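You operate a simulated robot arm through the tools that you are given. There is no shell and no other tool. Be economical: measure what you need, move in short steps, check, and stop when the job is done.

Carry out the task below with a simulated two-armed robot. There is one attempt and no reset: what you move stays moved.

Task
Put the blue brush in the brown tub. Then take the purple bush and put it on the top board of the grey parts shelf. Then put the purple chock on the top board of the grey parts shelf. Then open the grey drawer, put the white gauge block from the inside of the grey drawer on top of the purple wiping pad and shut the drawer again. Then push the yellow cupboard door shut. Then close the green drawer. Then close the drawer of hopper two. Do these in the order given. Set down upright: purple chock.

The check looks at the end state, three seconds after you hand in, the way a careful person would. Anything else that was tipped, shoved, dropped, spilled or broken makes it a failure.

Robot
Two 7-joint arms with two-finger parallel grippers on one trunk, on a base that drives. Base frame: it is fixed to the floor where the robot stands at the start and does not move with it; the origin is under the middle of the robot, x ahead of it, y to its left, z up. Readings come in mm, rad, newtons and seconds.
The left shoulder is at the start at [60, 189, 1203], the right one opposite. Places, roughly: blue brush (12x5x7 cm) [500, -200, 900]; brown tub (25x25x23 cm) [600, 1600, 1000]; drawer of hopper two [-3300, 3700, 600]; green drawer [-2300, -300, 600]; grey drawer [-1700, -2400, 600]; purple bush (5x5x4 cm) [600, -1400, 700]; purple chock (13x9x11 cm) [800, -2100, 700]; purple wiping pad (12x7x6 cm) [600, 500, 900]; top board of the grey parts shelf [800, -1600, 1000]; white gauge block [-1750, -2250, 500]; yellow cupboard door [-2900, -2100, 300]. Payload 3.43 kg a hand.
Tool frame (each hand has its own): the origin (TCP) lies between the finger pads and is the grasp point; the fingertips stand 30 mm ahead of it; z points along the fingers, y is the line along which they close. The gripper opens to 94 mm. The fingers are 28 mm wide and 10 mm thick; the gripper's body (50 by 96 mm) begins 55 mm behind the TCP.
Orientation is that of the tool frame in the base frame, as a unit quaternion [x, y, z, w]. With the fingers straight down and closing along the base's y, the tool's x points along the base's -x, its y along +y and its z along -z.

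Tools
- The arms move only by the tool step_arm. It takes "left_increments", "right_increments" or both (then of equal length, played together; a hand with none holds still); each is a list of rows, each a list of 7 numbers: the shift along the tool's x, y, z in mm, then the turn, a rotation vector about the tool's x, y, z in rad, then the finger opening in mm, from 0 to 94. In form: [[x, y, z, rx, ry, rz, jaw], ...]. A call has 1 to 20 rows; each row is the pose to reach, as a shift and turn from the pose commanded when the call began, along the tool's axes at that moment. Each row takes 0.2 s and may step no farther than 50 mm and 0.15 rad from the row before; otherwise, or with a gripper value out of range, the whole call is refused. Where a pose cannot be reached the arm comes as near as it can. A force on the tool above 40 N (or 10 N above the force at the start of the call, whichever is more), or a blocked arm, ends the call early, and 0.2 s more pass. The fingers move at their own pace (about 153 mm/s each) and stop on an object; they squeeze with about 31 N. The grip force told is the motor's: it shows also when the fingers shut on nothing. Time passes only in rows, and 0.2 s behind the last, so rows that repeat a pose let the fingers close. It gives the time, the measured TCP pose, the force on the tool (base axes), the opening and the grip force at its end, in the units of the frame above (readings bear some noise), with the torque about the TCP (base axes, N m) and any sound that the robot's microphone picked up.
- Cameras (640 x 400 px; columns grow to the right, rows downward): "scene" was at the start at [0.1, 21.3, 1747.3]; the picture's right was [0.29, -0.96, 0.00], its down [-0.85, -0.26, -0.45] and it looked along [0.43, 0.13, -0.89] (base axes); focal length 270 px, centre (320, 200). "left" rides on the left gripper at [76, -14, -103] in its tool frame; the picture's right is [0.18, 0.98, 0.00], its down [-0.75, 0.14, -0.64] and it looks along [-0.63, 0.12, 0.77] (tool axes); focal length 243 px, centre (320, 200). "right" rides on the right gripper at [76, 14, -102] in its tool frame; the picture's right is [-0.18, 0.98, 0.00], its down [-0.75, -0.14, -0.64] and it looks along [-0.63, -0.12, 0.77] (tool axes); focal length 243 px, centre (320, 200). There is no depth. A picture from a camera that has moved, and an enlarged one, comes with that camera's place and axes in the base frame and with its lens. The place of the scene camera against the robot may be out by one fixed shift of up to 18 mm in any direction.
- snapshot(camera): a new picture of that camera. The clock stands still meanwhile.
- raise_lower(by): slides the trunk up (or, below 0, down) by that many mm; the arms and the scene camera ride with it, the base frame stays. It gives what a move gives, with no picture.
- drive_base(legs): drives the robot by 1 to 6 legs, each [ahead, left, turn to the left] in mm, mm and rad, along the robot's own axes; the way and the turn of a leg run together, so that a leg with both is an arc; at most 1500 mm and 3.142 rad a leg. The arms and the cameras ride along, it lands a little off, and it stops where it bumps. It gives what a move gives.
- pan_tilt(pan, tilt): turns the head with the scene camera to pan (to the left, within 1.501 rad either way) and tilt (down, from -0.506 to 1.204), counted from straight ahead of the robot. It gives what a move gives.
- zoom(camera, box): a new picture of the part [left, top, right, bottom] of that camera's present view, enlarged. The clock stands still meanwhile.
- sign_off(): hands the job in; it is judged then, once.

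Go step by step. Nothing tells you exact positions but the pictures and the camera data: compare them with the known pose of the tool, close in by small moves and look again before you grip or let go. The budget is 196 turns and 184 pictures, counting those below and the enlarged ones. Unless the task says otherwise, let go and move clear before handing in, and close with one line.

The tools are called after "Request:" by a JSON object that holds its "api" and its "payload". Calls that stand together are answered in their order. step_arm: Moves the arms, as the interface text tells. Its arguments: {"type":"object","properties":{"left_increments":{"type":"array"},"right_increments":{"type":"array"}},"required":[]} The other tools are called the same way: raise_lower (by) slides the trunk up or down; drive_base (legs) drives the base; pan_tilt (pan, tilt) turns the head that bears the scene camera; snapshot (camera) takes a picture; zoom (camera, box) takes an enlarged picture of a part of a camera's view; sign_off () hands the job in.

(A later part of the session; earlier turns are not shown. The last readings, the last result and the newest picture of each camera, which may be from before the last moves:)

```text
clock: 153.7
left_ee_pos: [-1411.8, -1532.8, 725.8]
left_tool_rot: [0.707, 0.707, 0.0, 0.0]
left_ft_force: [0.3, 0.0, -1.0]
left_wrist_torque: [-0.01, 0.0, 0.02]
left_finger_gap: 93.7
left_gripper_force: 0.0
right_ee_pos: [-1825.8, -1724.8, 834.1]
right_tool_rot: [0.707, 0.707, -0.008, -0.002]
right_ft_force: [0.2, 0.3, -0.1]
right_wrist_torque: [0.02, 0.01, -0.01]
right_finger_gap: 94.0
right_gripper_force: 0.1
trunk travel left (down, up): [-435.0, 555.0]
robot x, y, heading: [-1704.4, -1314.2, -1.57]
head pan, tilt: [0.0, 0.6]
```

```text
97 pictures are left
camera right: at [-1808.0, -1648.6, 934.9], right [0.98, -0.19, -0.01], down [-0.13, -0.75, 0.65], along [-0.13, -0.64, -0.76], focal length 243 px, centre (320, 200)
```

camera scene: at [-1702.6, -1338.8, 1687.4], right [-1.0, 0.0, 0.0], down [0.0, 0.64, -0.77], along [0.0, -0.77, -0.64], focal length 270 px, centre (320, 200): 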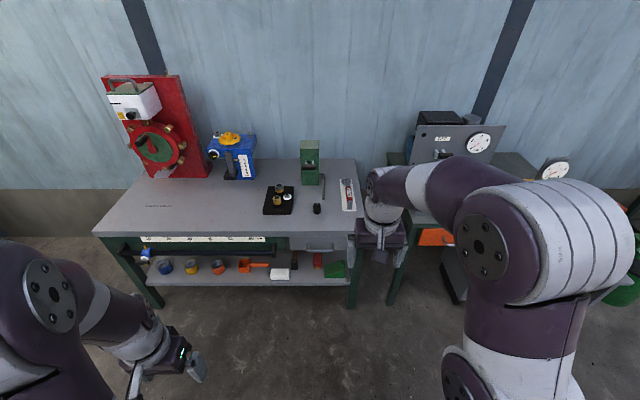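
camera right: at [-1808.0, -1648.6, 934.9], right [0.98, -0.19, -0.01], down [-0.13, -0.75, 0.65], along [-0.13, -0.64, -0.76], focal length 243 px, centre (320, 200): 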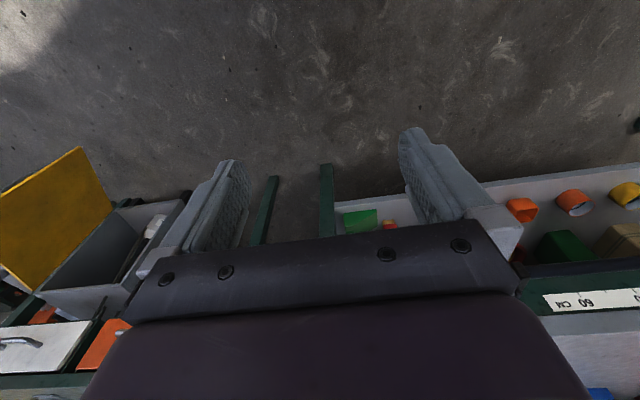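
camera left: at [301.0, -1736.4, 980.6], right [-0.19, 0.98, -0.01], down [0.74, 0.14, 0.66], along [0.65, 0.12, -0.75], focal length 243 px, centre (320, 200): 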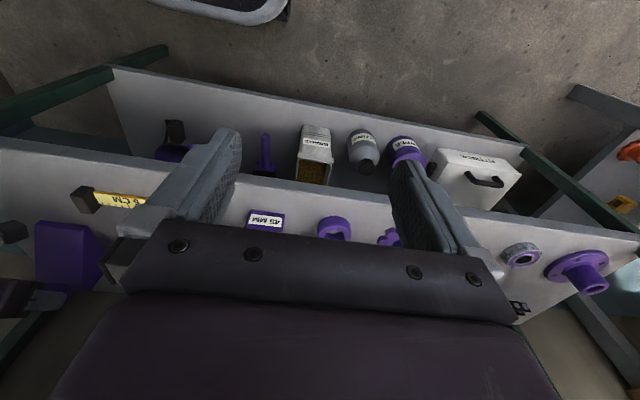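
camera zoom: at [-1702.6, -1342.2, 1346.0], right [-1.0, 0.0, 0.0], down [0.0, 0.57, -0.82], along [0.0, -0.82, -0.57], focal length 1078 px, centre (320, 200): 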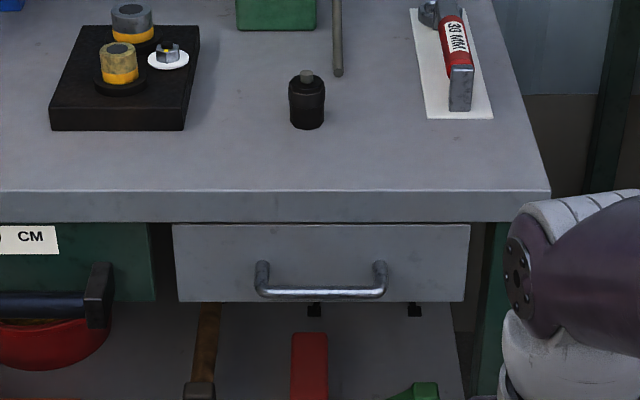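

Triangulating: handle bar centre ≈ [-1704, -2235, 605], bench front y ≈ -2261, top z ≈ 719. I'll shift the base left and turn the right tool horizontal.

Request:
{"api": "drive_base", "payload": {"legs": [[0, 125, 0]]}}

Request:
{"api": "step_arm", "payload": {"right_increments": [[-12, 0, 8, 0, -0.143, 0, 80], [-24, 0, 16, 0, -0.286, 0, 80], [-36, 0, 24, 0, -0.429, 0, 80], [-48, 0, 32, 0, -0.572, 0, 80], [-60, 0, 40, 0, -0.715, 0, 80], [-72, 0, 48, 0, -0.858, 0, 80], [-84, 0, 56, 0, -1.0, 0, 80], [-96, 0, 64, 0, -1.143, 0, 80], [-108, 0, 72, 0, -1.286, 0, 80], [-120, 0, 80, 0, -1.429, 0, 80], [-140, 0, 84, 0, -1.571, 0, 80]]}}

Request:
{"api": "step_arm", "payload": {"right_increments": [[0, 0, 0, 0, 0, 0.143, 80], [0, 0, 0, 0, 0, 0.286, 80], [0, 0, 0, 0, 0, 0.429, 80], [0, 0, 0, 0, 0, 0.572, 80], [0, 0, 0, 0, 0, 0.715, 80], [0, 0, 0, 0, 0, 0.858, 80], [0, 0, 0, 0, 0, 1.0, 80], [0, 0, 0, 0, 0, 1.143, 80], [0, 0, 0, 0, 0, 1.286, 80], [0, 0, 0, 0, 0, 1.429, 80], [0, 0, 0, 0, 0, 1.571, 80]]}}

Request:
{"api": "snapshot", "payload": {"camera": "right"}}

Request:
{"api": "snapshot", "payload": {"camera": "scene"}}

```text
clock: 155.0
left_ee_pos: [-1285.6, -1531.9, 725.1]
left_tool_rot: [0.707, 0.707, 0.0, 0.0]
left_ft_force: [0.0, 0.5, -0.3]
left_wrist_torque: [0.0, 0.01, -0.02]
left_finger_gap: 93.8
left_gripper_force: 0.0
right_ee_pos: [-1698.8, -1725.8, 832.7]
right_tool_rot: [0.707, 0.707, -0.008, -0.003]
right_ft_force: [-0.6, 0.2, 1.0]
right_wrist_torque: [0.0, 0.01, -0.01]
right_finger_gap: 94.0
right_gripper_force: 0.0
trunk travel left (down, up): [-435.0, 555.0]
robot x, y, heading: [-1579.4, -1316.7, -1.568]
head pan, tilt: [0.0, 0.6]
```

```text
clock: 157.4
left_ee_pos: [-1285.4, -1530.9, 724.9]
left_tool_rot: [0.707, 0.707, 0.0, 0.0]
left_ft_force: [0.1, 0.2, 0.8]
left_wrist_torque: [0.02, 0.0, 0.0]
left_finger_gap: 93.8
left_gripper_force: 0.1
right_ee_pos: [-1692.1, -1903.9, 783.7]
right_tool_rot: [0.499, 0.506, -0.501, 0.493]
right_ft_force: [0.3, -0.2, 0.9]
right_wrist_torque: [0.02, -0.03, -0.01]
right_finger_gap: 80.2
right_gripper_force: 0.2
right hand out of reach, approached as far as the arm can: row 6, 10, 11
trunk travel left (down, up): [-435.0, 555.0]
robot x, y, heading: [-1580.1, -1318.1, -1.569]
head pan, tilt: [0.0, 0.6]
```

```text
clock: 159.8
left_ee_pos: [-1286.4, -1531.1, 725.2]
left_tool_rot: [0.706, 0.708, 0.0, 0.0]
left_ft_force: [-0.2, -0.6, 0.4]
left_wrist_torque: [-0.04, -0.03, -0.01]
left_finger_gap: 94.0
left_gripper_force: 0.1
right_ee_pos: [-1684.9, -2000.1, 944.9]
right_tool_rot: [0.755, 0.017, -0.002, 0.655]
right_ft_force: [0.2, 0.2, -0.4]
right_wrist_torque: [-0.02, -0.01, -0.01]
right_finger_gap: 79.9
right_gripper_force: 0.0
right hand out of reach, approached as far as the arm can: row 1, 2, 3, 4, 5, 6, 7, 8, 9, 10, 11
trunk travel left (down, up): [-435.0, 555.0]
robot x, y, heading: [-1578.9, -1318.6, -1.57]
head pan, tilt: [0.0, 0.6]
```

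```text
96 pictures are left
camera right: at [-1608.9, -1898.4, 971.9], right [-0.15, -0.14, 0.98], down [-0.77, 0.64, -0.03], along [-0.62, -0.76, -0.21], focal length 243 px, centre (320, 200)
```

right: 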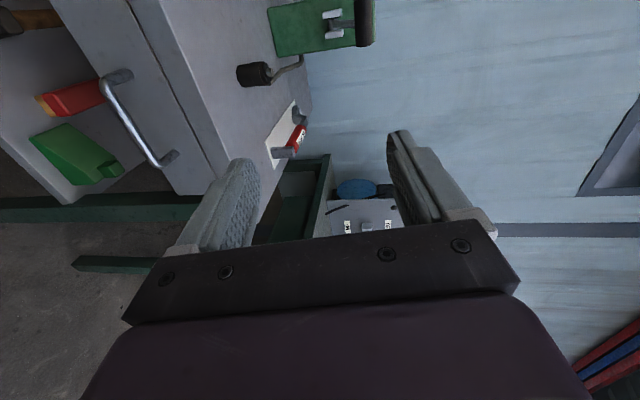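

```text
95 pictures are left
camera scene: at [-1578.6, -1342.3, 1346.0], right [-1.0, 0.0, 0.0], down [0.0, 0.57, -0.82], along [0.0, -0.82, -0.57], focal length 270 px, centre (320, 200)
```

scene: 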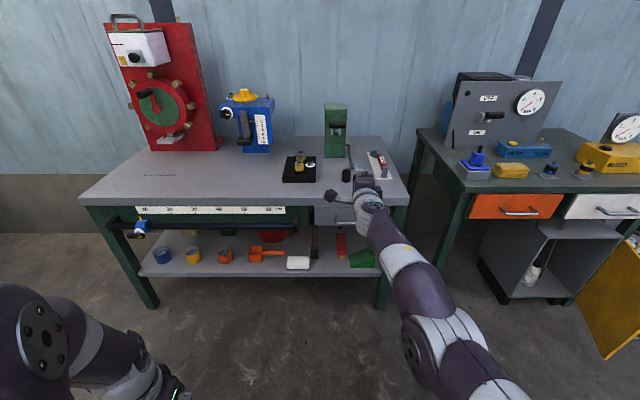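

The tool now points at the bench with fingers closing vertically. I'll lower the trunk 250 mm and level the tool.

Request:
{"api": "raise_lower", "payload": {"by": -250}}

Request:
{"api": "step_arm", "payload": {"right_increments": [[0, -30, -15, -0.07, 0, 0, 60], [0, -60, -40, -0.14, 0, 0, 60], [0, -89, -60, -0.14, 0, 0, 60]]}}

Request:
{"api": "snapshot", "payload": {"camera": "right"}}

Request:
{"api": "snapshot", "payload": {"camera": "scene"}}

```text
clock: 162.3
left_ee_pos: [-1285.8, -1530.7, 476.5]
left_tool_rot: [0.707, 0.708, -0.001, 0.0]
left_ft_force: [-0.1, -0.3, 0.2]
left_wrist_torque: [-0.02, 0.02, 0.02]
left_finger_gap: 93.8
left_gripper_force: 0.1
right_ee_pos: [-1683.3, -1999.6, 694.8]
right_tool_rot: [0.756, 0.018, -0.004, 0.655]
right_ft_force: [0.5, 0.9, -0.4]
right_wrist_torque: [-0.02, 0.0, -0.02]
right_finger_gap: 79.8
right_gripper_force: 0.0
trunk travel left (down, up): [-185.0, 805.0]
robot x, y, heading: [-1573.8, -1314.5, -1.571]
head pan, tilt: [0.0, 0.6]
```

```text
clock: 163.1
left_ee_pos: [-1286.4, -1530.7, 476.2]
left_tool_rot: [0.706, 0.708, 0.0, 0.001]
left_ft_force: [0.0, 0.2, 0.2]
left_wrist_torque: [0.07, 0.01, 0.04]
left_finger_gap: 94.1
left_gripper_force: 0.0
right_ee_pos: [-1688.3, -1996.7, 723.3]
right_tool_rot: [0.74, 0.024, -0.002, 0.672]
right_ft_force: [0.0, -0.5, -0.1]
right_wrist_torque: [0.01, -0.01, -0.01]
right_finger_gap: 60.3
right_gripper_force: 0.0
right hand out of reach, approached as far as the arm can: row 1, 2, 3
trunk travel left (down, up): [-185.0, 805.0]
robot x, y, heading: [-1579.3, -1314.4, -1.57]
head pan, tilt: [0.0, 0.6]
```

```text
94 pictures are left
camera right: at [-1612.8, -1893.1, 744.9], right [-0.15, -0.1, 0.98], down [-0.78, 0.63, -0.05], along [-0.61, -0.77, -0.17], focal length 243 px, centre (320, 200)
```

right: 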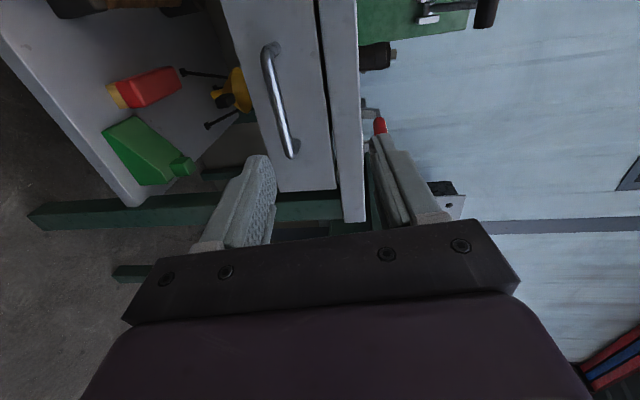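

```text
93 pictures are left
camera scene: at [-1577.9, -1342.1, 1096.0], right [-1.0, 0.0, 0.0], down [0.0, 0.56, -0.83], along [0.0, -0.83, -0.56], focal length 270 px, centre (320, 200)
```

scene: 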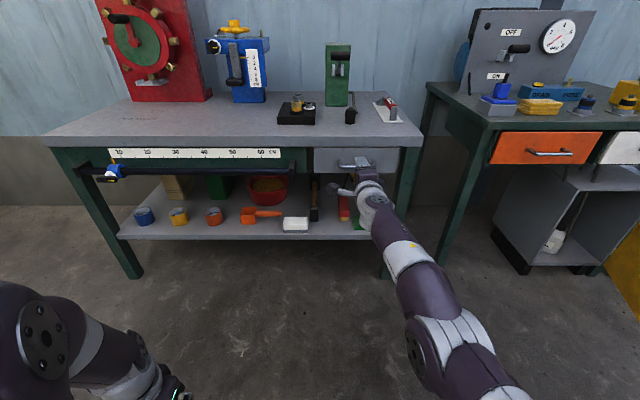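

This roll direction runs into a joint limit. I'll unroll and try the opposite roll, pulling the hand in somewhat.

Request:
{"api": "step_arm", "payload": {"right_increments": [[0, 0, -10, 0, 0, -0.143, 60], [0, 0, -20, 0, 0, -0.286, 60], [0, 0, -30, 0, 0, -0.429, 60], [0, 0, -40, 0, 0, -0.572, 60], [0, 0, -50, 0, 0, -0.715, 60], [0, 0, -60, 0, 0, -0.858, 60], [0, 0, -70, 0, 0, -1.0, 60], [0, 0, -80, 0, 0, -1.143, 60], [0, 0, -90, 0, 0, -1.286, 60], [0, 0, -100, 0, 0, -1.429, 60], [0, 0, -100, 0, 0, -1.571, 60]]}}

Request:
{"api": "step_arm", "payload": {"right_increments": [[0, 0, 0, 0, 0, -0.143, 60], [0, 0, 0, 0, 0, -0.286, 60], [0, 0, 0, 0, 0, -0.429, 60], [0, 0, 0, 0, 0, -0.572, 60], [0, 0, 0, 0, 0, -0.715, 60], [0, 0, 0, 0, 0, -0.858, 60], [0, 0, 0, 0, 0, -1.0, 60], [0, 0, 0, 0, 0, -1.143, 60], [0, 0, 0, 0, 0, -1.286, 60], [0, 0, 0, 0, 0, -1.429, 60], [0, 0, 0, 0, 0, -1.571, 60]]}}

Request:
{"api": "snapshot", "payload": {"camera": "right"}}

Request:
{"api": "snapshot", "payload": {"camera": "scene"}}

```text
clock: 165.5
left_ee_pos: [-1287.0, -1530.3, 475.4]
left_tool_rot: [0.706, 0.708, -0.001, 0.0]
left_ft_force: [-0.7, -0.2, -0.4]
left_wrist_torque: [-0.02, 0.04, -0.04]
left_finger_gap: 94.1
left_gripper_force: 0.1
right_ee_pos: [-1688.1, -1897.0, 728.6]
right_tool_rot: [0.506, 0.541, -0.477, 0.473]
right_ft_force: [0.4, 0.3, -1.0]
right_wrist_torque: [-0.02, 0.03, -0.01]
right_finger_gap: 60.3
right_gripper_force: 0.0
right hand out of reach, approached as far as the arm can: row 2, 3, 4, 5, 6, 7, 8
trunk travel left (down, up): [-185.0, 805.0]
robot x, y, heading: [-1577.8, -1316.7, -1.564]
head pan, tilt: [0.0, 0.6]
```

```text
clock: 167.9
left_ee_pos: [-1286.9, -1530.7, 474.2]
left_tool_rot: [0.706, 0.708, 0.0, 0.0]
left_ft_force: [-0.4, 0.0, 0.5]
left_wrist_torque: [0.0, -0.01, 0.01]
left_finger_gap: 94.0
left_gripper_force: 0.1
right_ee_pos: [-1689.9, -1898.0, 728.1]
right_tool_rot: [-0.024, 0.74, -0.673, -0.003]
right_ft_force: [-0.7, 0.1, -0.2]
right_wrist_torque: [-0.01, 0.01, -0.03]
right_finger_gap: 60.0
right_gripper_force: 0.2
trunk travel left (down, up): [-185.0, 805.0]
robot x, y, heading: [-1575.5, -1315.7, -1.567]
head pan, tilt: [0.0, 0.6]
```

```text
92 pictures are left
camera right: at [-1767.6, -1795.9, 727.8], right [0.14, 0.1, -0.98], down [0.74, 0.65, 0.17], along [0.66, -0.75, 0.02], focal length 243 px, centre (320, 200)
```

right: 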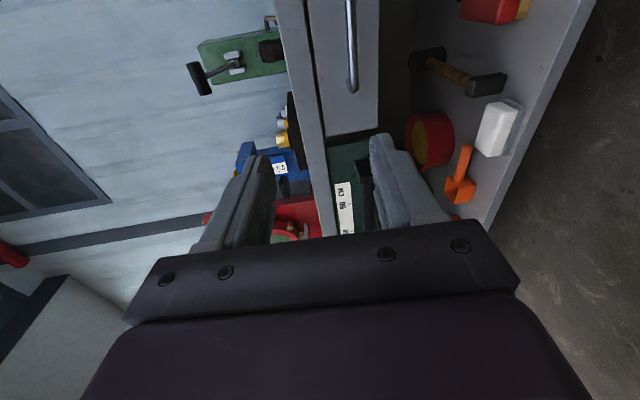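

```text
91 pictures are left
camera scene: at [-1577.9, -1342.1, 1096.0], right [-1.0, 0.0, 0.0], down [0.0, 0.56, -0.83], along [0.0, -0.83, -0.56], focal length 270 px, centre (320, 200)
```

scene: 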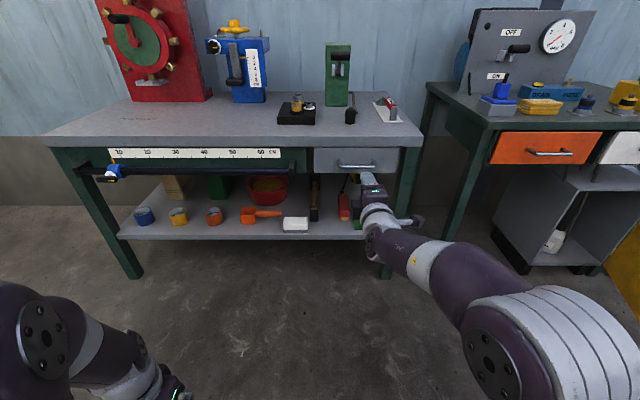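

The opposite roll works with no limit. I'll level the tool and lower it to the bar's height.

Request:
{"api": "step_arm", "payload": {"right_increments": [[3, 41, 4, 0.05, 0.014, 0.02, 60], [6, 82, 8, 0.096, 0.028, 0.04, 60], [9.5, 123, 11, 0.096, 0.028, 0.04, 60]]}}

Request:
{"api": "snapshot", "payload": {"camera": "right"}}

Request:
{"api": "zoom", "payload": {"camera": "scene", "box": [280, 120, 440, 220]}}

```text
clock: 168.7
left_ee_pos: [-1286.4, -1530.9, 475.5]
left_tool_rot: [0.707, 0.707, 0.0, -0.001]
left_ft_force: [0.0, -0.2, -0.2]
left_wrist_torque: [0.01, -0.01, 0.01]
left_finger_gap: 93.8
left_gripper_force: 0.0
right_ee_pos: [-1700.5, -1904.1, 598.5]
right_tool_rot: [-0.001, -0.706, 0.708, -0.001]
right_ft_force: [0.1, -1.1, -0.8]
right_wrist_torque: [-0.02, 0.01, 0.02]
right_finger_gap: 60.3
right_gripper_force: 0.1
right hand out of reach, approached as far as the arm can: row 3
trunk travel left (down, up): [-185.0, 805.0]
robot x, y, heading: [-1580.1, -1318.9, -1.573]
head pan, tilt: [0.0, 0.6]
```

```text
90 pictures are left
camera right: at [-1774.7, -1802.3, 584.5], right [0.19, 0.0, -0.98], down [0.75, 0.64, 0.14], along [0.63, -0.77, 0.12], focal length 243 px, centre (320, 200)
```

right: 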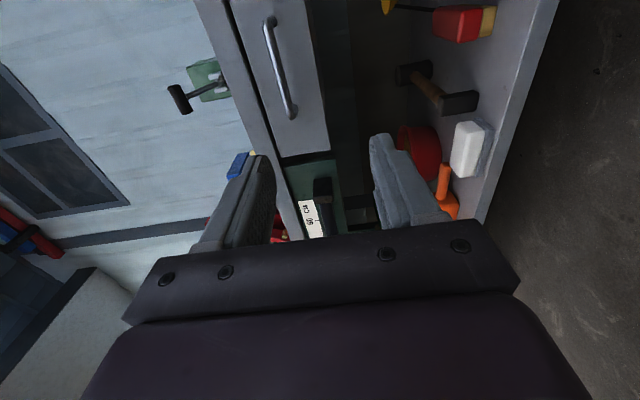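

```text
4.00 times, centred on (360, 170) of scene
camera zoom: at [-1578.0, -1342.5, 1096.0], right [-1.0, 0.0, 0.0], down [0.0, 0.57, -0.82], along [0.0, -0.82, -0.57], focal length 1078 px, centre (160, 320)
```

zoom: 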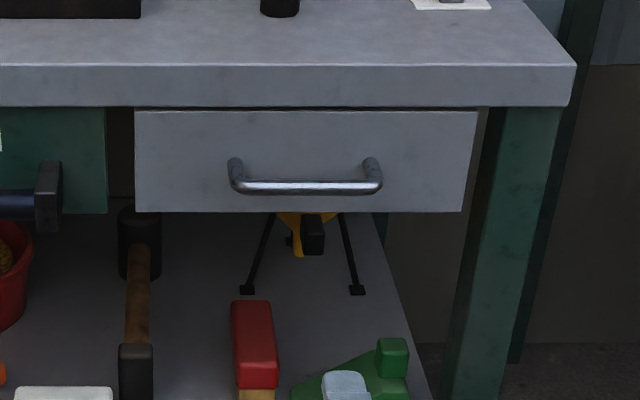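

Recomputing precisely, the bar is near [-1703, -2190, 660]. I'll raise the trunk 60 mm and drive closer to re-measure.

Request:
{"api": "raise_lower", "payload": {"by": 60}}

Request:
{"api": "drive_base", "payload": {"legs": [[180, 0, 0]]}}

Request:
{"api": "snapshot", "payload": {"camera": "right"}}

Request:
{"api": "zoom", "payload": {"camera": "scene", "box": [260, 120, 480, 260]}}

```text
clock: 169.7
left_ee_pos: [-1285.2, -1530.5, 535.2]
left_tool_rot: [0.706, 0.708, 0.0, 0.0]
left_ft_force: [0.3, -0.1, -0.4]
left_wrist_torque: [0.02, 0.0, -0.01]
left_finger_gap: 94.0
left_gripper_force: 0.0
right_ee_pos: [-1700.6, -1904.2, 658.8]
right_tool_rot: [-0.001, -0.707, 0.708, -0.002]
right_ft_force: [0.7, 0.2, 0.5]
right_wrist_torque: [-0.01, 0.02, -0.02]
right_finger_gap: 60.0
right_gripper_force: 0.1
trunk travel left (down, up): [-245.0, 745.0]
robot x, y, heading: [-1575.2, -1317.9, -1.57]
head pan, tilt: [0.0, 0.6]
```

```text
clock: 171.3
left_ee_pos: [-1285.2, -1713.2, 535.0]
left_tool_rot: [0.705, 0.709, 0.0, -0.001]
left_ft_force: [0.3, -0.7, 0.1]
left_wrist_torque: [0.02, -0.03, 0.02]
left_finger_gap: 93.8
left_gripper_force: 0.1
right_ee_pos: [-1698.8, -2087.5, 659.4]
right_tool_rot: [0.0, 0.708, -0.707, 0.002]
right_ft_force: [-0.2, -0.2, -0.1]
right_wrist_torque: [-0.02, -0.02, 0.02]
right_finger_gap: 60.1
right_gripper_force: 0.1
trunk travel left (down, up): [-245.0, 745.0]
robot x, y, heading: [-1574.8, -1499.6, -1.566]
head pan, tilt: [0.0, 0.6]
```

```text
88 pictures are left
camera right: at [-1772.8, -1985.4, 644.5], right [0.19, 0.0, -0.98], down [0.75, 0.64, 0.14], along [0.63, -0.77, 0.12], focal length 243 px, centre (320, 200)
```

right: 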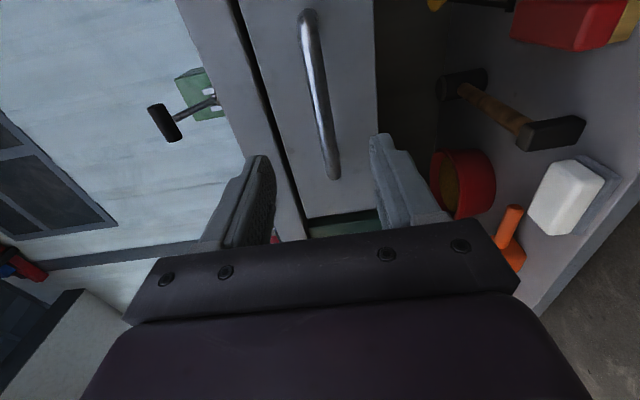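

```text
2.86 times, centred on (370, 190) of scene
camera zoom: at [-1577.2, -1524.9, 1156.0], right [-1.0, 0.0, 0.0], down [0.0, 0.57, -0.82], along [0.0, -0.82, -0.57], focal length 770 px, centre (177, 229)
```

zoom: 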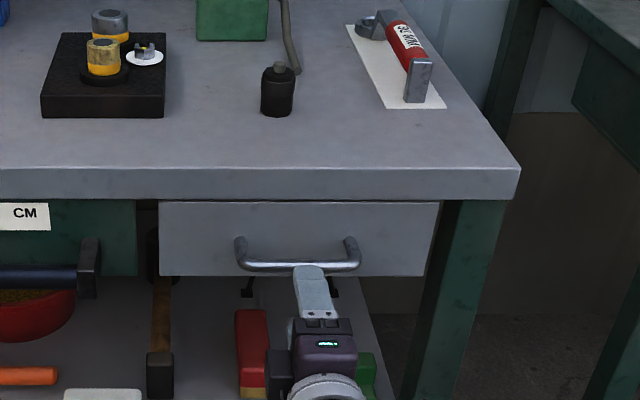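

The bar now reads [-1705, -2172, 654]. I'll advance 68 mm so the fingers straddle it, and close.

Request:
{"api": "step_arm", "payload": {"right_increments": [[3, 3, 35, 0, 0, 0, 60], [6, 5, 66, 0, 0, 0, 60]]}}

Request:
{"api": "snapshot", "payload": {"camera": "right"}}

Request:
{"api": "zoom", "payload": {"camera": "scene", "box": [300, 150, 460, 250]}}

```text
clock: 171.9
left_ee_pos: [-1284.5, -1713.3, 536.1]
left_tool_rot: [0.706, 0.708, 0.001, 0.0]
left_ft_force: [0.5, -0.3, 0.3]
left_wrist_torque: [0.0, 0.0, 0.02]
left_finger_gap: 94.0
left_gripper_force: 0.1
right_ee_pos: [-1700.7, -2143.9, 657.9]
right_tool_rot: [0.001, 0.709, -0.706, 0.0]
right_ft_force: [0.6, -0.4, 0.1]
right_wrist_torque: [0.02, -0.02, -0.01]
right_finger_gap: 60.0
right_gripper_force: 0.1
right hand out of reach, approached as far as the arm can: row 1, 2
trunk travel left (down, up): [-245.0, 745.0]
robot x, y, heading: [-1580.9, -1500.4, -1.565]
head pan, tilt: [0.0, 0.6]
```

```text
86 pictures are left
camera right: at [-1775.3, -2041.3, 644.0], right [0.19, 0.0, -0.98], down [0.75, 0.64, 0.15], along [0.63, -0.77, 0.12], focal length 243 px, centre (320, 200)
```

right: 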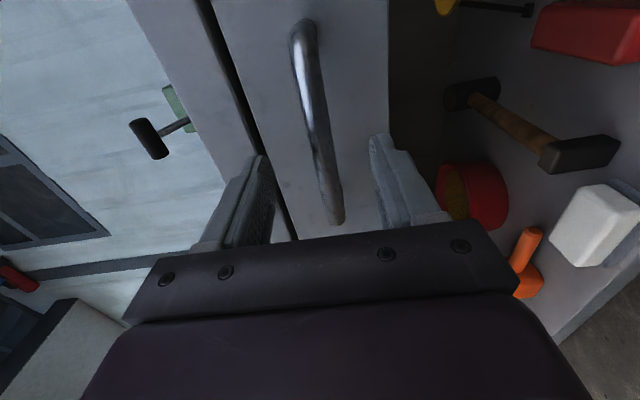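

```text
4.00 times, centred on (380, 200) of scene
camera zoom: at [-1577.3, -1525.5, 1155.9], right [-1.0, 0.0, 0.0], down [0.0, 0.57, -0.82], along [0.0, -0.82, -0.57], focal length 1078 px, centre (80, 200)
```

zoom: 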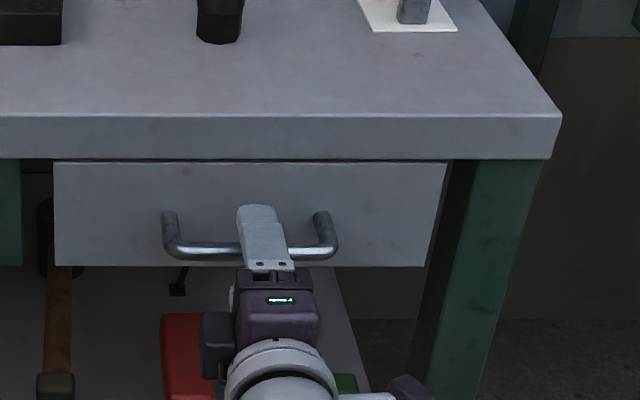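

The arm is at full reach; the bar is centred between the fingers. I'll nudge the base 14 mm ahead and close.

Request:
{"api": "drive_base", "payload": {"legs": [[14, 0, 0]]}}

Request:
{"api": "step_arm", "payload": {"right_increments": [[0, 0, 0, 0, 0, 0, 20], [0, 0, 0, 0, 0, 0, 4], [0, 0, 0, 0, 0, 0, 4], [0, 0, 0, 0, 0, 0, 4]]}}

Request:
{"api": "snapshot", "payload": {"camera": "right"}}

```text
clock: 172.6
left_ee_pos: [-1285.0, -1726.0, 535.5]
left_tool_rot: [0.706, 0.708, 0.001, 0.0]
left_ft_force: [-0.4, 0.0, 0.7]
left_wrist_torque: [-0.02, -0.01, -0.02]
left_finger_gap: 93.9
left_gripper_force: 0.0
right_ee_pos: [-1700.4, -2157.8, 658.5]
right_tool_rot: [0.002, 0.707, -0.707, 0.001]
right_ft_force: [0.3, -0.1, -0.3]
right_wrist_torque: [0.01, 0.0, 0.02]
right_finger_gap: 60.1
right_gripper_force: 0.0
trunk travel left (down, up): [-245.0, 745.0]
robot x, y, heading: [-1579.4, -1515.1, -1.565]
head pan, tilt: [0.0, 0.6]
```

```text
clock: 173.6
left_ee_pos: [-1285.3, -1728.6, 535.9]
left_tool_rot: [0.707, 0.708, 0.001, -0.002]
left_ft_force: [-0.1, -0.1, 0.3]
left_wrist_torque: [0.01, 0.01, -0.01]
left_finger_gap: 93.8
left_gripper_force: 0.0
right_ee_pos: [-1701.0, -2158.4, 654.9]
right_tool_rot: [0.002, 0.71, -0.704, 0.0]
right_ft_force: [0.8, 8.2, -16.1]
right_wrist_torque: [0.25, 0.26, 0.2]
right_finger_gap: 13.7
right_gripper_force: 44.9
trunk travel left (down, up): [-245.0, 745.0]
robot x, y, heading: [-1577.3, -1514.5, -1.566]
head pan, tilt: [0.0, 0.6]
```

```text
84 pictures are left
camera right: at [-1775.3, -2054.9, 641.8], right [0.19, 0.01, -0.98], down [0.75, 0.64, 0.15], along [0.63, -0.77, 0.11], focal length 243 px, centre (320, 200)
```

right: 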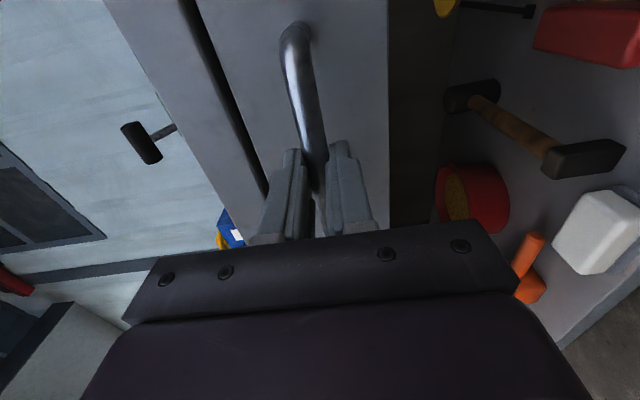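

Gripped the bar. Now pull the drawer by driving back 220 mm.

Request:
{"api": "drive_base", "payload": {"legs": [[-220, 0, 0]]}}

Request:
{"api": "snapshot", "payload": {"camera": "right"}}

Request:
{"api": "snapshot", "payload": {"camera": "scene"}}

```text
clock: 175.3
left_ee_pos: [-1285.4, -1505.4, 535.3]
left_tool_rot: [0.705, 0.709, 0.002, -0.002]
left_ft_force: [-0.4, -0.3, 0.0]
left_wrist_torque: [0.0, 0.01, -0.01]
left_finger_gap: 94.0
left_gripper_force: 0.1
right_ee_pos: [-1701.0, -1937.6, 655.9]
right_tool_rot: [0.001, 0.71, -0.705, 0.002]
right_ft_force: [-4.4, -1.9, -25.3]
right_wrist_torque: [0.38, 0.44, -0.34]
right_finger_gap: 13.7
right_gripper_force: 45.3
trunk travel left (down, up): [-245.0, 745.0]
robot x, y, heading: [-1576.7, -1290.4, -1.564]
head pan, tilt: [0.0, 0.6]
```

```text
83 pictures are left
camera right: at [-1775.8, -1835.1, 641.7], right [0.19, 0.01, -0.98], down [0.75, 0.64, 0.15], along [0.63, -0.77, 0.11], focal length 243 px, centre (320, 200)
```

right: 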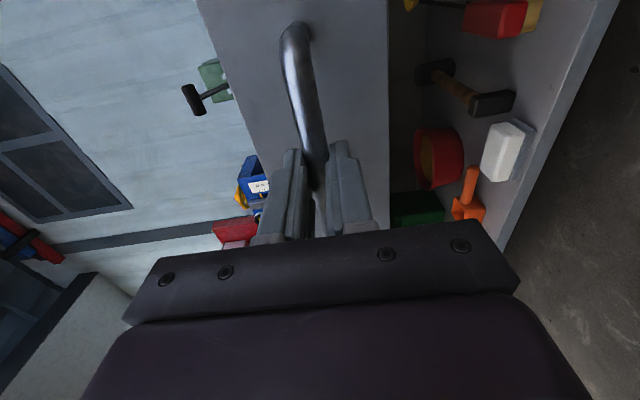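

```text
82 pictures are left
camera scene: at [-1579.6, -1320.3, 1155.8], right [-1.0, -0.01, 0.0], down [0.0, 0.57, -0.82], along [0.01, -0.82, -0.57], focal length 270 px, centre (320, 200)
```

scene: 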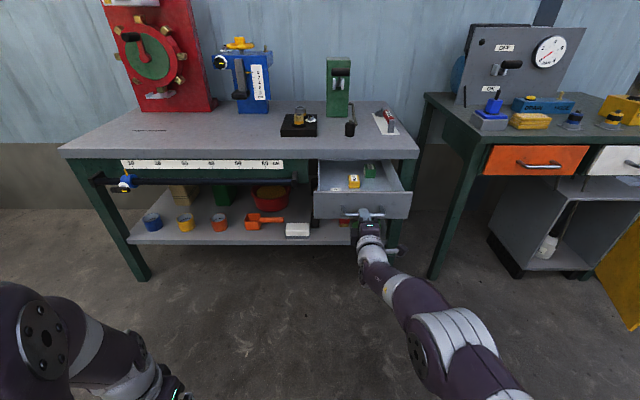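

The drawer is open about 220 mm. I'll release the bar, back off, and look inside.

Request:
{"api": "step_arm", "payload": {"right_increments": [[0, 0, 0, 0, 0, 0, 40], [0, 0, 0, 0, 0, 0, 60], [0, 0, -5, 0, 0, 0, 60], [0, 0, -40, 0, 0, 0, 60], [0, 0, -80, 0, 0, 0, 60]]}}

Request:
{"api": "raise_lower", "payload": {"by": 350}}

Request:
{"api": "zoom", "payload": {"camera": "scene", "box": [260, 160, 460, 285]}}

```text
clock: 176.5
left_ee_pos: [-1286.4, -1504.2, 535.9]
left_tool_rot: [0.705, 0.71, 0.0, 0.0]
left_ft_force: [0.4, -0.2, 0.1]
left_wrist_torque: [0.02, 0.02, 0.03]
left_finger_gap: 94.1
left_gripper_force: 0.0
right_ee_pos: [-1700.1, -1857.3, 659.3]
right_tool_rot: [0.003, 0.708, -0.706, 0.0]
right_ft_force: [0.5, 0.1, -0.5]
right_wrist_torque: [-0.01, 0.01, -0.01]
right_finger_gap: 60.0
right_gripper_force: 0.1
trunk travel left (down, up): [-245.0, 745.0]
robot x, y, heading: [-1579.3, -1293.6, -1.563]
head pan, tilt: [0.0, 0.6]
```

```text
clock: 179.9
left_ee_pos: [-1286.8, -1504.5, 885.4]
left_tool_rot: [0.705, 0.709, 0.0, 0.0]
left_ft_force: [-1.3, 0.4, -0.1]
left_wrist_torque: [0.01, 0.0, -0.01]
left_finger_gap: 94.0
left_gripper_force: 0.1
right_ee_pos: [-1701.4, -1856.3, 1007.6]
right_tool_rot: [0.002, 0.709, -0.705, -0.001]
right_ft_force: [-0.3, -0.8, 0.8]
right_wrist_torque: [0.0, -0.03, 0.0]
right_finger_gap: 59.9
right_gripper_force: 0.1
trunk travel left (down, up): [-595.0, 395.0]
robot x, y, heading: [-1578.9, -1294.3, -1.566]
head pan, tilt: [0.0, 0.6]
```

```text
3.20 times, centred on (360, 222) of scene
camera zoom: at [-1578.6, -1317.2, 1506.0], right [-1.0, -0.01, 0.0], down [0.0, 0.56, -0.83], along [0.01, -0.82, -0.56], focal length 863 px, centre (192, 128)
```

zoom: 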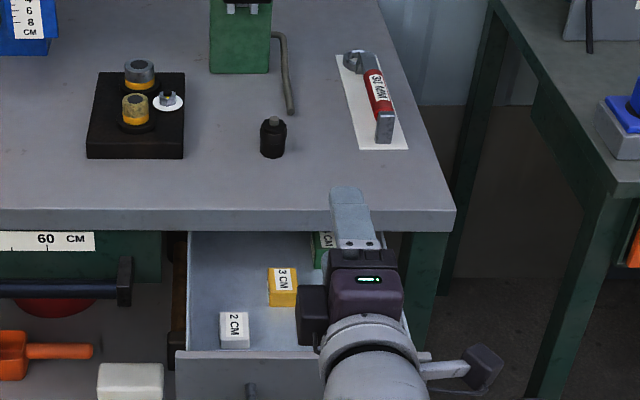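

The white block (2 CM) lies near [-1629, -2108] in the open drawer. I'll turn the right hand back to tool-down.

Request:
{"api": "step_arm", "payload": {"right_increments": [[0, 0, -10, 0, 0, 0.143, 60], [0, 0, -20, 0, 0, 0.286, 60], [0, 0, -30, 0, 0, 0.429, 60], [0, 0, -40, 0, 0, 0.572, 60], [0, 0, -40, 0, 0, 0.715, 60], [0, 0, -40, 0, 0, 0.858, 60], [0, 0, -40, 0, 0, 1.0, 60], [0, 0, -40, 0, 0, 1.143, 60], [0, 0, -40, 0, 0, 1.286, 60], [0, 0, -40, 0, 0, 1.429, 60], [0, 0, -40, 0, 0, 1.571, 60]]}}

Request:
{"api": "step_arm", "payload": {"right_increments": [[0, 0, -10, 0, 0.143, 0, 60], [0, 0, -20, 0, 0.286, 0, 60], [0, 0, -30, 0, 0.429, 0, 60], [0, 0, -40, 0, 0.572, 0, 60], [0, 0, -50, 0, 0.715, 0, 60], [0, 0, -60, 0, 0.858, 0, 60], [0, 0, -70, 0, 1.0, 0, 60], [0, 0, -80, 0, 1.143, 0, 60], [0, 0, -90, 0, 1.286, 0, 60], [0, 0, -100, 0, 1.429, 0, 60], [0, 0, -100, 0, 1.571, 0, 60]]}}

Request:
{"api": "snapshot", "payload": {"camera": "right"}}

Request:
{"api": "snapshot", "payload": {"camera": "scene"}}

```text
clock: 182.3
left_ee_pos: [-1285.4, -1503.7, 886.4]
left_tool_rot: [0.705, 0.71, 0.0, 0.0]
left_ft_force: [-0.1, 0.0, -0.5]
left_wrist_torque: [0.0, 0.03, 0.0]
left_finger_gap: 94.4
left_gripper_force: 0.1
right_ee_pos: [-1697.0, -1843.3, 1017.3]
right_tool_rot: [0.504, 0.501, -0.497, 0.499]
right_ft_force: [0.7, 0.9, 0.2]
right_wrist_torque: [0.02, 0.01, 0.04]
right_finger_gap: 60.2
right_gripper_force: 0.0
right hand out of reach, approached as far as the arm can: row 2, 3, 4, 5, 6, 7, 8, 9, 10, 11
trunk travel left (down, up): [-595.0, 395.0]
robot x, y, heading: [-1578.9, -1290.7, -1.564]
head pan, tilt: [0.0, 0.6]
```

```text
clock: 184.7
left_ee_pos: [-1286.4, -1506.5, 886.4]
left_tool_rot: [0.705, 0.709, 0.0, -0.001]
left_ft_force: [-0.5, -0.8, 0.0]
left_wrist_torque: [0.0, 0.01, 0.01]
left_finger_gap: 94.1
left_gripper_force: 0.1
right_ee_pos: [-1700.6, -1728.0, 978.7]
right_tool_rot: [0.709, 0.705, 0.003, 0.0]
right_ft_force: [-0.1, 0.1, -0.9]
right_wrist_torque: [0.08, 0.0, 0.0]
right_finger_gap: 60.0
right_gripper_force: 0.1
right hand out of reach, approached as far as the arm can: row 11
trunk travel left (down, up): [-595.0, 395.0]
robot x, y, heading: [-1580.7, -1290.1, -1.562]
head pan, tilt: [0.0, 0.6]
```

```text
80 pictures are left
camera right: at [-1685.2, -1650.8, 1082.2], right [0.98, -0.19, 0.0], down [-0.15, -0.76, 0.64], along [-0.12, -0.63, -0.77], focal length 243 px, centre (320, 200)
```

right: 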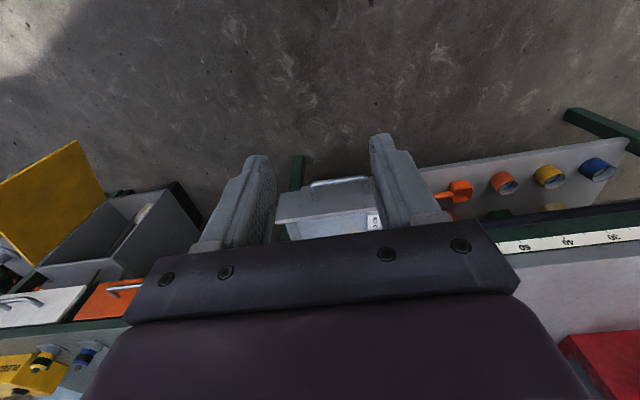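

```text
79 pictures are left
camera scene: at [-1578.8, -1318.5, 1506.0], right [-1.0, -0.01, 0.0], down [0.0, 0.57, -0.82], along [0.01, -0.82, -0.57], focal length 270 px, centre (320, 200)
```

scene: 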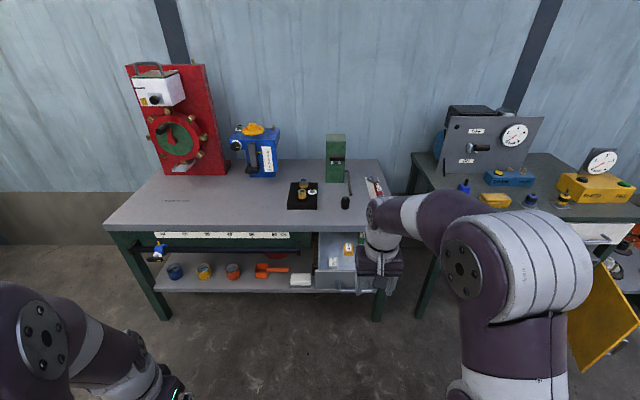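

I'll drive forward and left so the right hand comes over the white block.

Request:
{"api": "drive_base", "payload": {"legs": [[320, 66, 0]]}}

Request:
{"api": "step_arm", "payload": {"right_increments": [[-25, 0, 45, 0, 0, 0, 64], [-50, 0, 90, 0, 0, 0, 64], [-55, 0, 135, 0, 0, 0, 64], [-55, 0, 175, 0, 0, 0, 64]]}}

Request:
{"api": "snapshot", "payload": {"camera": "right"}}

Request:
{"api": "snapshot", "payload": {"camera": "scene"}}

```text
clock: 186.9
left_ee_pos: [-1216.6, -1823.3, 885.5]
left_tool_rot: [0.704, 0.71, 0.001, -0.001]
left_ft_force: [-0.8, -0.1, -1.1]
left_wrist_torque: [0.02, 0.01, 0.0]
left_finger_gap: 93.8
left_gripper_force: 0.0
right_ee_pos: [-1631.6, -2046.0, 979.2]
right_tool_rot: [0.708, 0.706, 0.002, 0.0]
right_ft_force: [-1.2, -0.1, -0.4]
right_wrist_torque: [-0.01, 0.0, -0.01]
right_finger_gap: 60.1
right_gripper_force: 0.1
trunk travel left (down, up): [-595.0, 395.0]
robot x, y, heading: [-1511.6, -1610.4, -1.563]
head pan, tilt: [0.0, 0.6]
```

```text
refused: row 1 steps farther than a row can; nothing moved
```

```text
78 pictures are left
camera right: at [-1615.7, -1969.8, 1082.2], right [0.98, -0.19, 0.0], down [-0.14, -0.75, 0.64], along [-0.12, -0.63, -0.77], focal length 243 px, centre (320, 200)
```

right: 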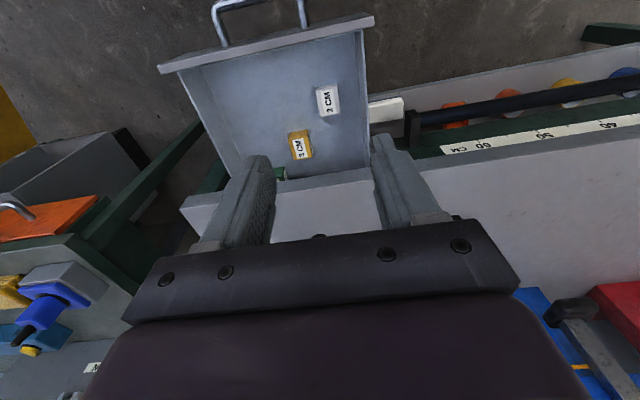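

```text
77 pictures are left
camera scene: at [-1509.9, -1637.3, 1506.0], right [-1.0, -0.01, 0.0], down [-0.01, 0.57, -0.82], along [0.01, -0.82, -0.57], focal length 270 px, centre (320, 200)
```

scene: 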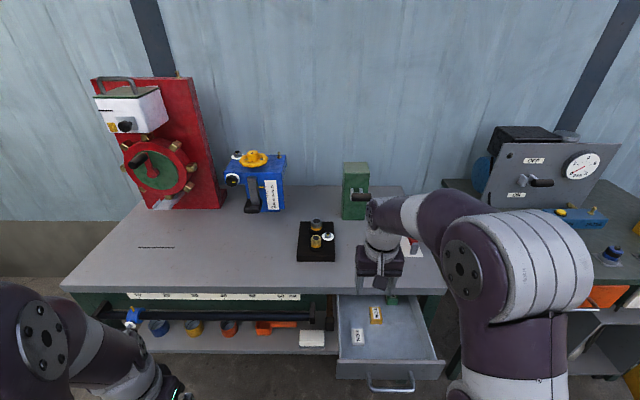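

Block at [-1629, -2108]. I'll move over it and descend in smaller rows.

Request:
{"api": "step_arm", "payload": {"right_increments": [[-20, 1, 35, 0, 0, 0, 64], [-40, 2, 75, 0, 0, 0, 64], [-60, 3, 115, 0, 0, 0, 64], [-62, 3, 160, 0, 0, 0, 64], [-62, 3, 200, 0, 0, 0, 64], [-62, 3, 240, 0, 0, 0, 64]]}}

Request:
{"api": "snapshot", "payload": {"camera": "right"}}

Request:
{"api": "snapshot", "payload": {"camera": "scene"}}

```text
clock: 188.3
left_ee_pos: [-1217.1, -1824.9, 885.7]
left_tool_rot: [0.704, 0.71, 0.001, -0.001]
left_ft_force: [-0.2, 0.0, 0.4]
left_wrist_torque: [0.0, 0.0, 0.0]
left_finger_gap: 94.0
left_gripper_force: 0.0
right_ee_pos: [-1627.6, -2107.8, 738.4]
right_tool_rot: [0.708, 0.706, 0.002, 0.0]
right_ft_force: [0.2, -0.3, -0.6]
right_wrist_torque: [0.0, 0.02, 0.01]
right_finger_gap: 64.1
right_gripper_force: 0.0
trunk travel left (down, up): [-595.0, 395.0]
robot x, y, heading: [-1508.4, -1611.6, -1.558]
head pan, tilt: [0.0, 0.6]
```

```text
76 pictures are left
camera right: at [-1611.9, -2031.8, 841.9], right [0.98, -0.19, 0.0], down [-0.14, -0.75, 0.64], along [-0.12, -0.63, -0.77], focal length 243 px, centre (320, 200)
```

right: 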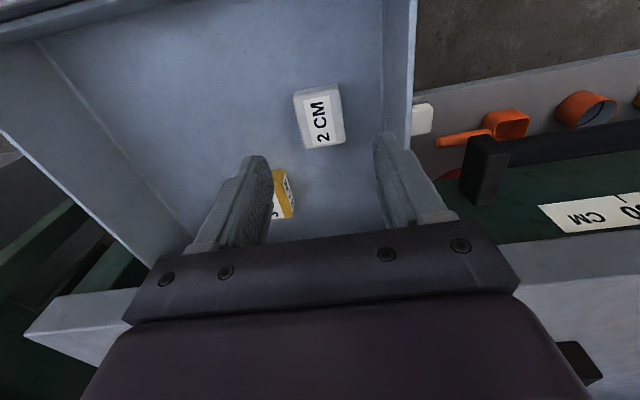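

```text
75 pictures are left
camera scene: at [-1510.2, -1637.3, 1506.0], right [-1.0, -0.01, 0.0], down [-0.01, 0.57, -0.82], along [0.01, -0.82, -0.57], focal length 270 px, centre (320, 200)
```

scene: 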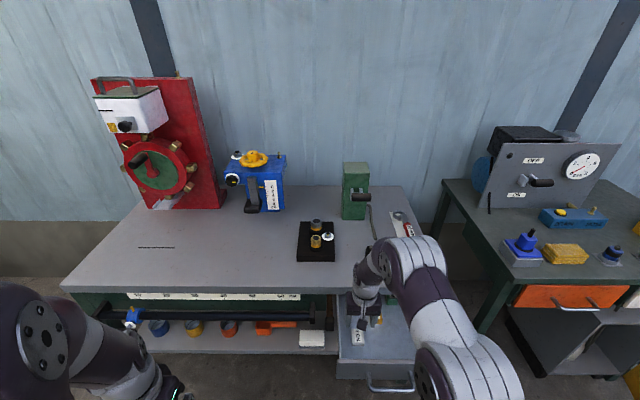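

Centred. Descend about 85 mm with small last steps.

Request:
{"api": "step_arm", "payload": {"right_increments": [[0, 1, 40, 0, 0, 0, 64], [0, 1, 70, 0, 0, 0, 64], [0, 1, 82, 0, 0, 0, 64], [0, 1, 90, 0, 0, 0, 64]]}}

Request:
{"api": "snapshot", "payload": {"camera": "right"}}

```text
clock: 189.3
left_ee_pos: [-1218.1, -1823.2, 885.4]
left_tool_rot: [0.705, 0.71, 0.0, 0.001]
left_ft_force: [-0.7, 0.0, -0.4]
left_wrist_torque: [0.0, -0.02, -0.01]
left_finger_gap: 94.0
left_gripper_force: 0.1
right_ee_pos: [-1627.0, -2107.9, 649.5]
right_tool_rot: [0.707, 0.707, 0.002, 0.001]
right_ft_force: [0.0, -0.9, -0.1]
right_wrist_torque: [0.03, -0.02, 0.0]
right_finger_gap: 63.9
right_gripper_force: 0.0
trunk travel left (down, up): [-595.0, 395.0]
robot x, y, heading: [-1508.1, -1611.7, -1.564]
head pan, tilt: [0.0, 0.6]
```

```text
74 pictures are left
camera right: at [-1611.2, -2030.9, 753.1], right [0.98, -0.19, 0.0], down [-0.14, -0.75, 0.64], along [-0.12, -0.63, -0.77], focal length 243 px, centre (320, 200)
```

right: 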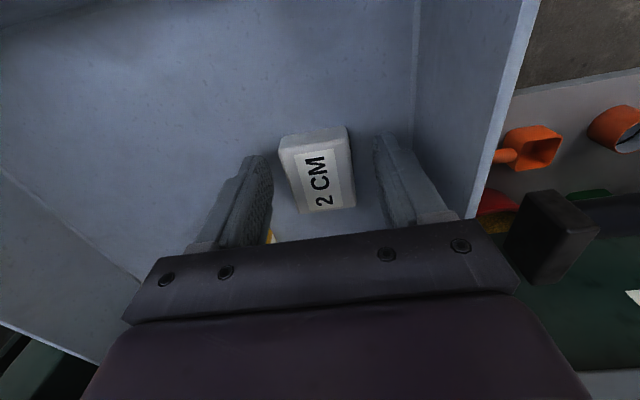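

Slightly lower, then close.

Request:
{"api": "step_arm", "payload": {"right_increments": [[0, 1, 4, 0, 0, 0, 64], [0, 1, 8, 0, 0, 0, 64]]}}

Request:
{"api": "step_arm", "payload": {"right_increments": [[0, 0, 0, 0, 0, 0, 25], [0, 0, 0, 0, 0, 0, 25], [0, 0, 0, 0, 0, 0, 25]]}}

Request:
{"api": "step_arm", "payload": {"right_increments": [[0, 0, -20, 0, 0, 0, 25], [0, 0, -60, 0, 0, 0, 25], [0, 0, -105, 0, 0, 0, 25], [0, 0, -150, 0, 0, 0, 25]]}}

Request:
{"api": "snapshot", "payload": {"camera": "right"}}

```text
clock: 189.9
left_ee_pos: [-1216.4, -1821.7, 887.1]
left_tool_rot: [0.704, 0.71, 0.0, 0.001]
left_ft_force: [0.7, -0.7, 0.0]
left_wrist_torque: [-0.01, 0.02, 0.01]
left_finger_gap: 93.9
left_gripper_force: 0.2
right_ee_pos: [-1624.5, -2107.4, 644.2]
right_tool_rot: [0.708, 0.706, 0.0, 0.003]
right_ft_force: [-1.9, 1.8, 31.0]
right_wrist_torque: [0.45, 1.18, -0.11]
right_finger_gap: 65.2
right_gripper_force: 1.2
trunk travel left (down, up): [-595.0, 395.0]
robot x, y, heading: [-1511.4, -1610.5, -1.562]
head pan, tilt: [0.0, 0.6]
```

```text
clock: 190.2
left_ee_pos: [-1217.7, -1823.0, 885.8]
left_tool_rot: [0.704, 0.71, 0.0, 0.0]
left_ft_force: [-0.1, -0.2, -0.5]
left_wrist_torque: [-0.02, 0.03, 0.01]
left_finger_gap: 94.0
left_gripper_force: 0.1
right_ee_pos: [-1628.1, -2109.9, 644.8]
right_tool_rot: [0.708, 0.706, -0.002, 0.003]
right_ft_force: [-6.3, -0.1, 19.2]
right_wrist_torque: [0.31, 0.53, -0.13]
right_finger_gap: 39.3
right_gripper_force: 12.5
trunk travel left (down, up): [-595.0, 395.0]
robot x, y, heading: [-1510.7, -1613.2, -1.564]
head pan, tilt: [0.0, 0.6]
stopped in row 1 (right hand): the force on the tool passed its limit (the readings are from after the stop); the commanded pose is now the measured one
```

```text
clock: 191.2
left_ee_pos: [-1217.1, -1821.2, 886.2]
left_tool_rot: [0.704, 0.71, 0.0, 0.0]
left_ft_force: [-0.1, 0.2, 0.4]
left_wrist_torque: [0.0, 0.02, 0.0]
left_finger_gap: 94.3
left_gripper_force: 0.0
right_ee_pos: [-1627.5, -2107.7, 793.9]
right_tool_rot: [0.707, 0.707, 0.0, 0.002]
right_ft_force: [0.0, 0.4, -0.7]
right_wrist_torque: [-0.02, 0.02, 0.01]
right_finger_gap: 39.3
right_gripper_force: 30.9
trunk travel left (down, up): [-595.0, 395.0]
robot x, y, heading: [-1511.4, -1609.7, -1.563]
head pan, tilt: [0.0, 0.6]
```

```text
73 pictures are left
camera right: at [-1611.4, -2030.4, 895.7], right [0.98, -0.18, 0.0], down [-0.14, -0.75, 0.64], along [-0.12, -0.63, -0.77], focal length 243 px, centre (320, 200)
```

right: 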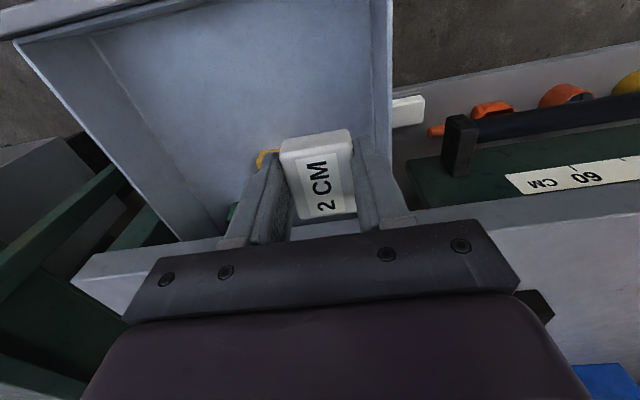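

The white block is held. I'll raise, back away from the drawer, turn to face the benches and go to the purple pad.

Request:
{"api": "raise_lower", "payload": {"by": 280}}

Request:
{"api": "step_arm", "payload": {"right_increments": [[40, 0, -30, 0, 0, 0, 25], [80, 0, -60, 0, 0, 0, 25], [110, 0, -90, 0, 0, 0, 25]]}}

Request:
{"api": "drive_base", "payload": {"legs": [[-250, 0, 0], [0, 0, 1.563], [1350, 0, 0], [0, 1000, 0], [0, 1000, 0]]}}

Request:
{"api": "pan_tilt", "payload": {"pan": -0.2, "tilt": 0.9}}

Request:
{"api": "snapshot", "payload": {"camera": "scene"}}

Request:
{"api": "snapshot", "payload": {"camera": "right"}}

```text
clock: 194.0
left_ee_pos: [-1216.7, -1824.5, 1165.9]
left_tool_rot: [0.704, 0.71, 0.0, 0.001]
left_ft_force: [0.0, 0.0, -0.2]
left_wrist_torque: [-0.01, 0.01, -0.02]
left_finger_gap: 94.0
left_gripper_force: 0.0
right_ee_pos: [-1627.2, -2108.5, 1072.0]
right_tool_rot: [0.707, 0.707, -0.001, 0.001]
right_ft_force: [0.4, 0.0, -0.7]
right_wrist_torque: [0.04, -0.03, -0.02]
right_finger_gap: 39.1
right_gripper_force: 30.8
trunk travel left (down, up): [-875.0, 115.0]
robot x, y, heading: [-1508.5, -1611.3, -1.563]
head pan, tilt: [0.0, 0.6]
```

```text
clock: 194.8
left_ee_pos: [-1218.5, -1821.9, 1165.8]
left_tool_rot: [0.704, 0.711, 0.0, 0.0]
left_ft_force: [0.5, 0.3, -0.2]
left_wrist_torque: [0.0, -0.01, 0.05]
left_finger_gap: 93.8
left_gripper_force: 0.0
right_ee_pos: [-1626.3, -1994.6, 1162.1]
right_tool_rot: [0.707, 0.707, -0.001, 0.003]
right_ft_force: [-0.2, -0.4, 0.4]
right_wrist_torque: [-0.02, -0.02, 0.0]
right_finger_gap: 38.8
right_gripper_force: 31.0
trunk travel left (down, up): [-875.0, 115.0]
robot x, y, heading: [-1510.7, -1611.1, -1.559]
head pan, tilt: [0.0, 0.6]
```

```text
clock: 216.4
left_ee_pos: [85.6, 919.2, 1166.2]
left_tool_rot: [0.006, 1.0, 0.0, 0.0]
left_ft_force: [0.8, -0.2, 0.2]
left_wrist_torque: [0.0, 0.04, -0.02]
left_finger_gap: 94.2
left_gripper_force: 0.1
right_ee_pos: [250.5, 506.4, 1162.1]
right_tool_rot: [0.011, 1.0, 0.0, 0.0]
right_ft_force: [0.8, 0.4, -1.7]
right_wrist_torque: [0.0, 0.04, 0.03]
right_finger_gap: 39.1
right_gripper_force: 30.6
trunk travel left (down, up): [-875.0, 115.0]
robot x, y, heading: [-135.6, 630.9, -0.007]
head pan, tilt: [0.0, 0.6]
```

```text
clock: 217.2
left_ee_pos: [85.4, 919.6, 1165.5]
left_tool_rot: [0.006, 1.0, 0.0, 0.0]
left_ft_force: [-0.4, -0.8, 0.0]
left_wrist_torque: [-0.02, -0.03, 0.0]
left_finger_gap: 94.1
left_gripper_force: 0.0
right_ee_pos: [251.5, 506.8, 1161.5]
right_tool_rot: [0.011, 1.0, 0.001, 0.001]
right_ft_force: [-0.6, -0.5, -1.3]
right_wrist_torque: [0.02, -0.02, 0.0]
right_finger_gap: 39.3
right_gripper_force: 30.9
trunk travel left (down, up): [-875.0, 115.0]
robot x, y, heading: [-131.6, 631.2, -0.011]
head pan, tilt: [-0.201, 0.901]
```

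```text
72 pictures are left
camera scene: at [-119.1, 619.6, 1761.3], right [-0.21, -0.98, 0.0], down [-0.77, 0.16, -0.62], along [0.61, -0.13, -0.78], focal length 270 px, centre (320, 200)
```

scene: 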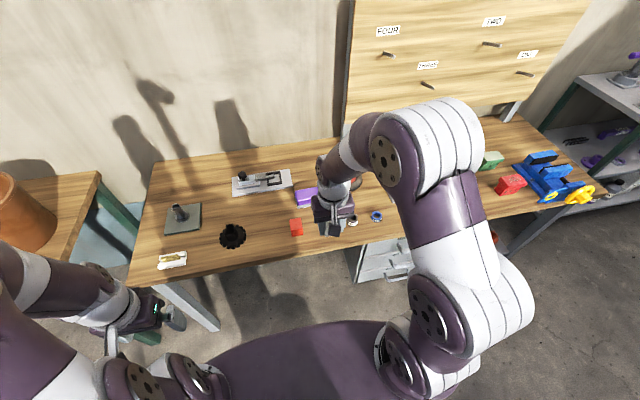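

```text
71 pictures are left
camera right: at [176.4, 523.4, 1264.6], right [0.2, 0.98, 0.0], down [0.75, -0.16, 0.64], along [0.63, -0.13, -0.77], focal length 243 px, centre (320, 200)
```

right: 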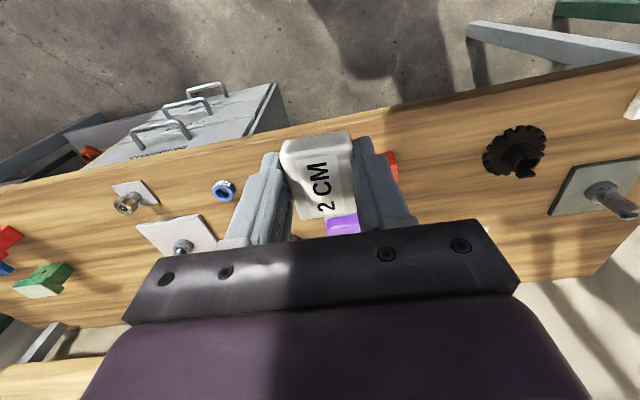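

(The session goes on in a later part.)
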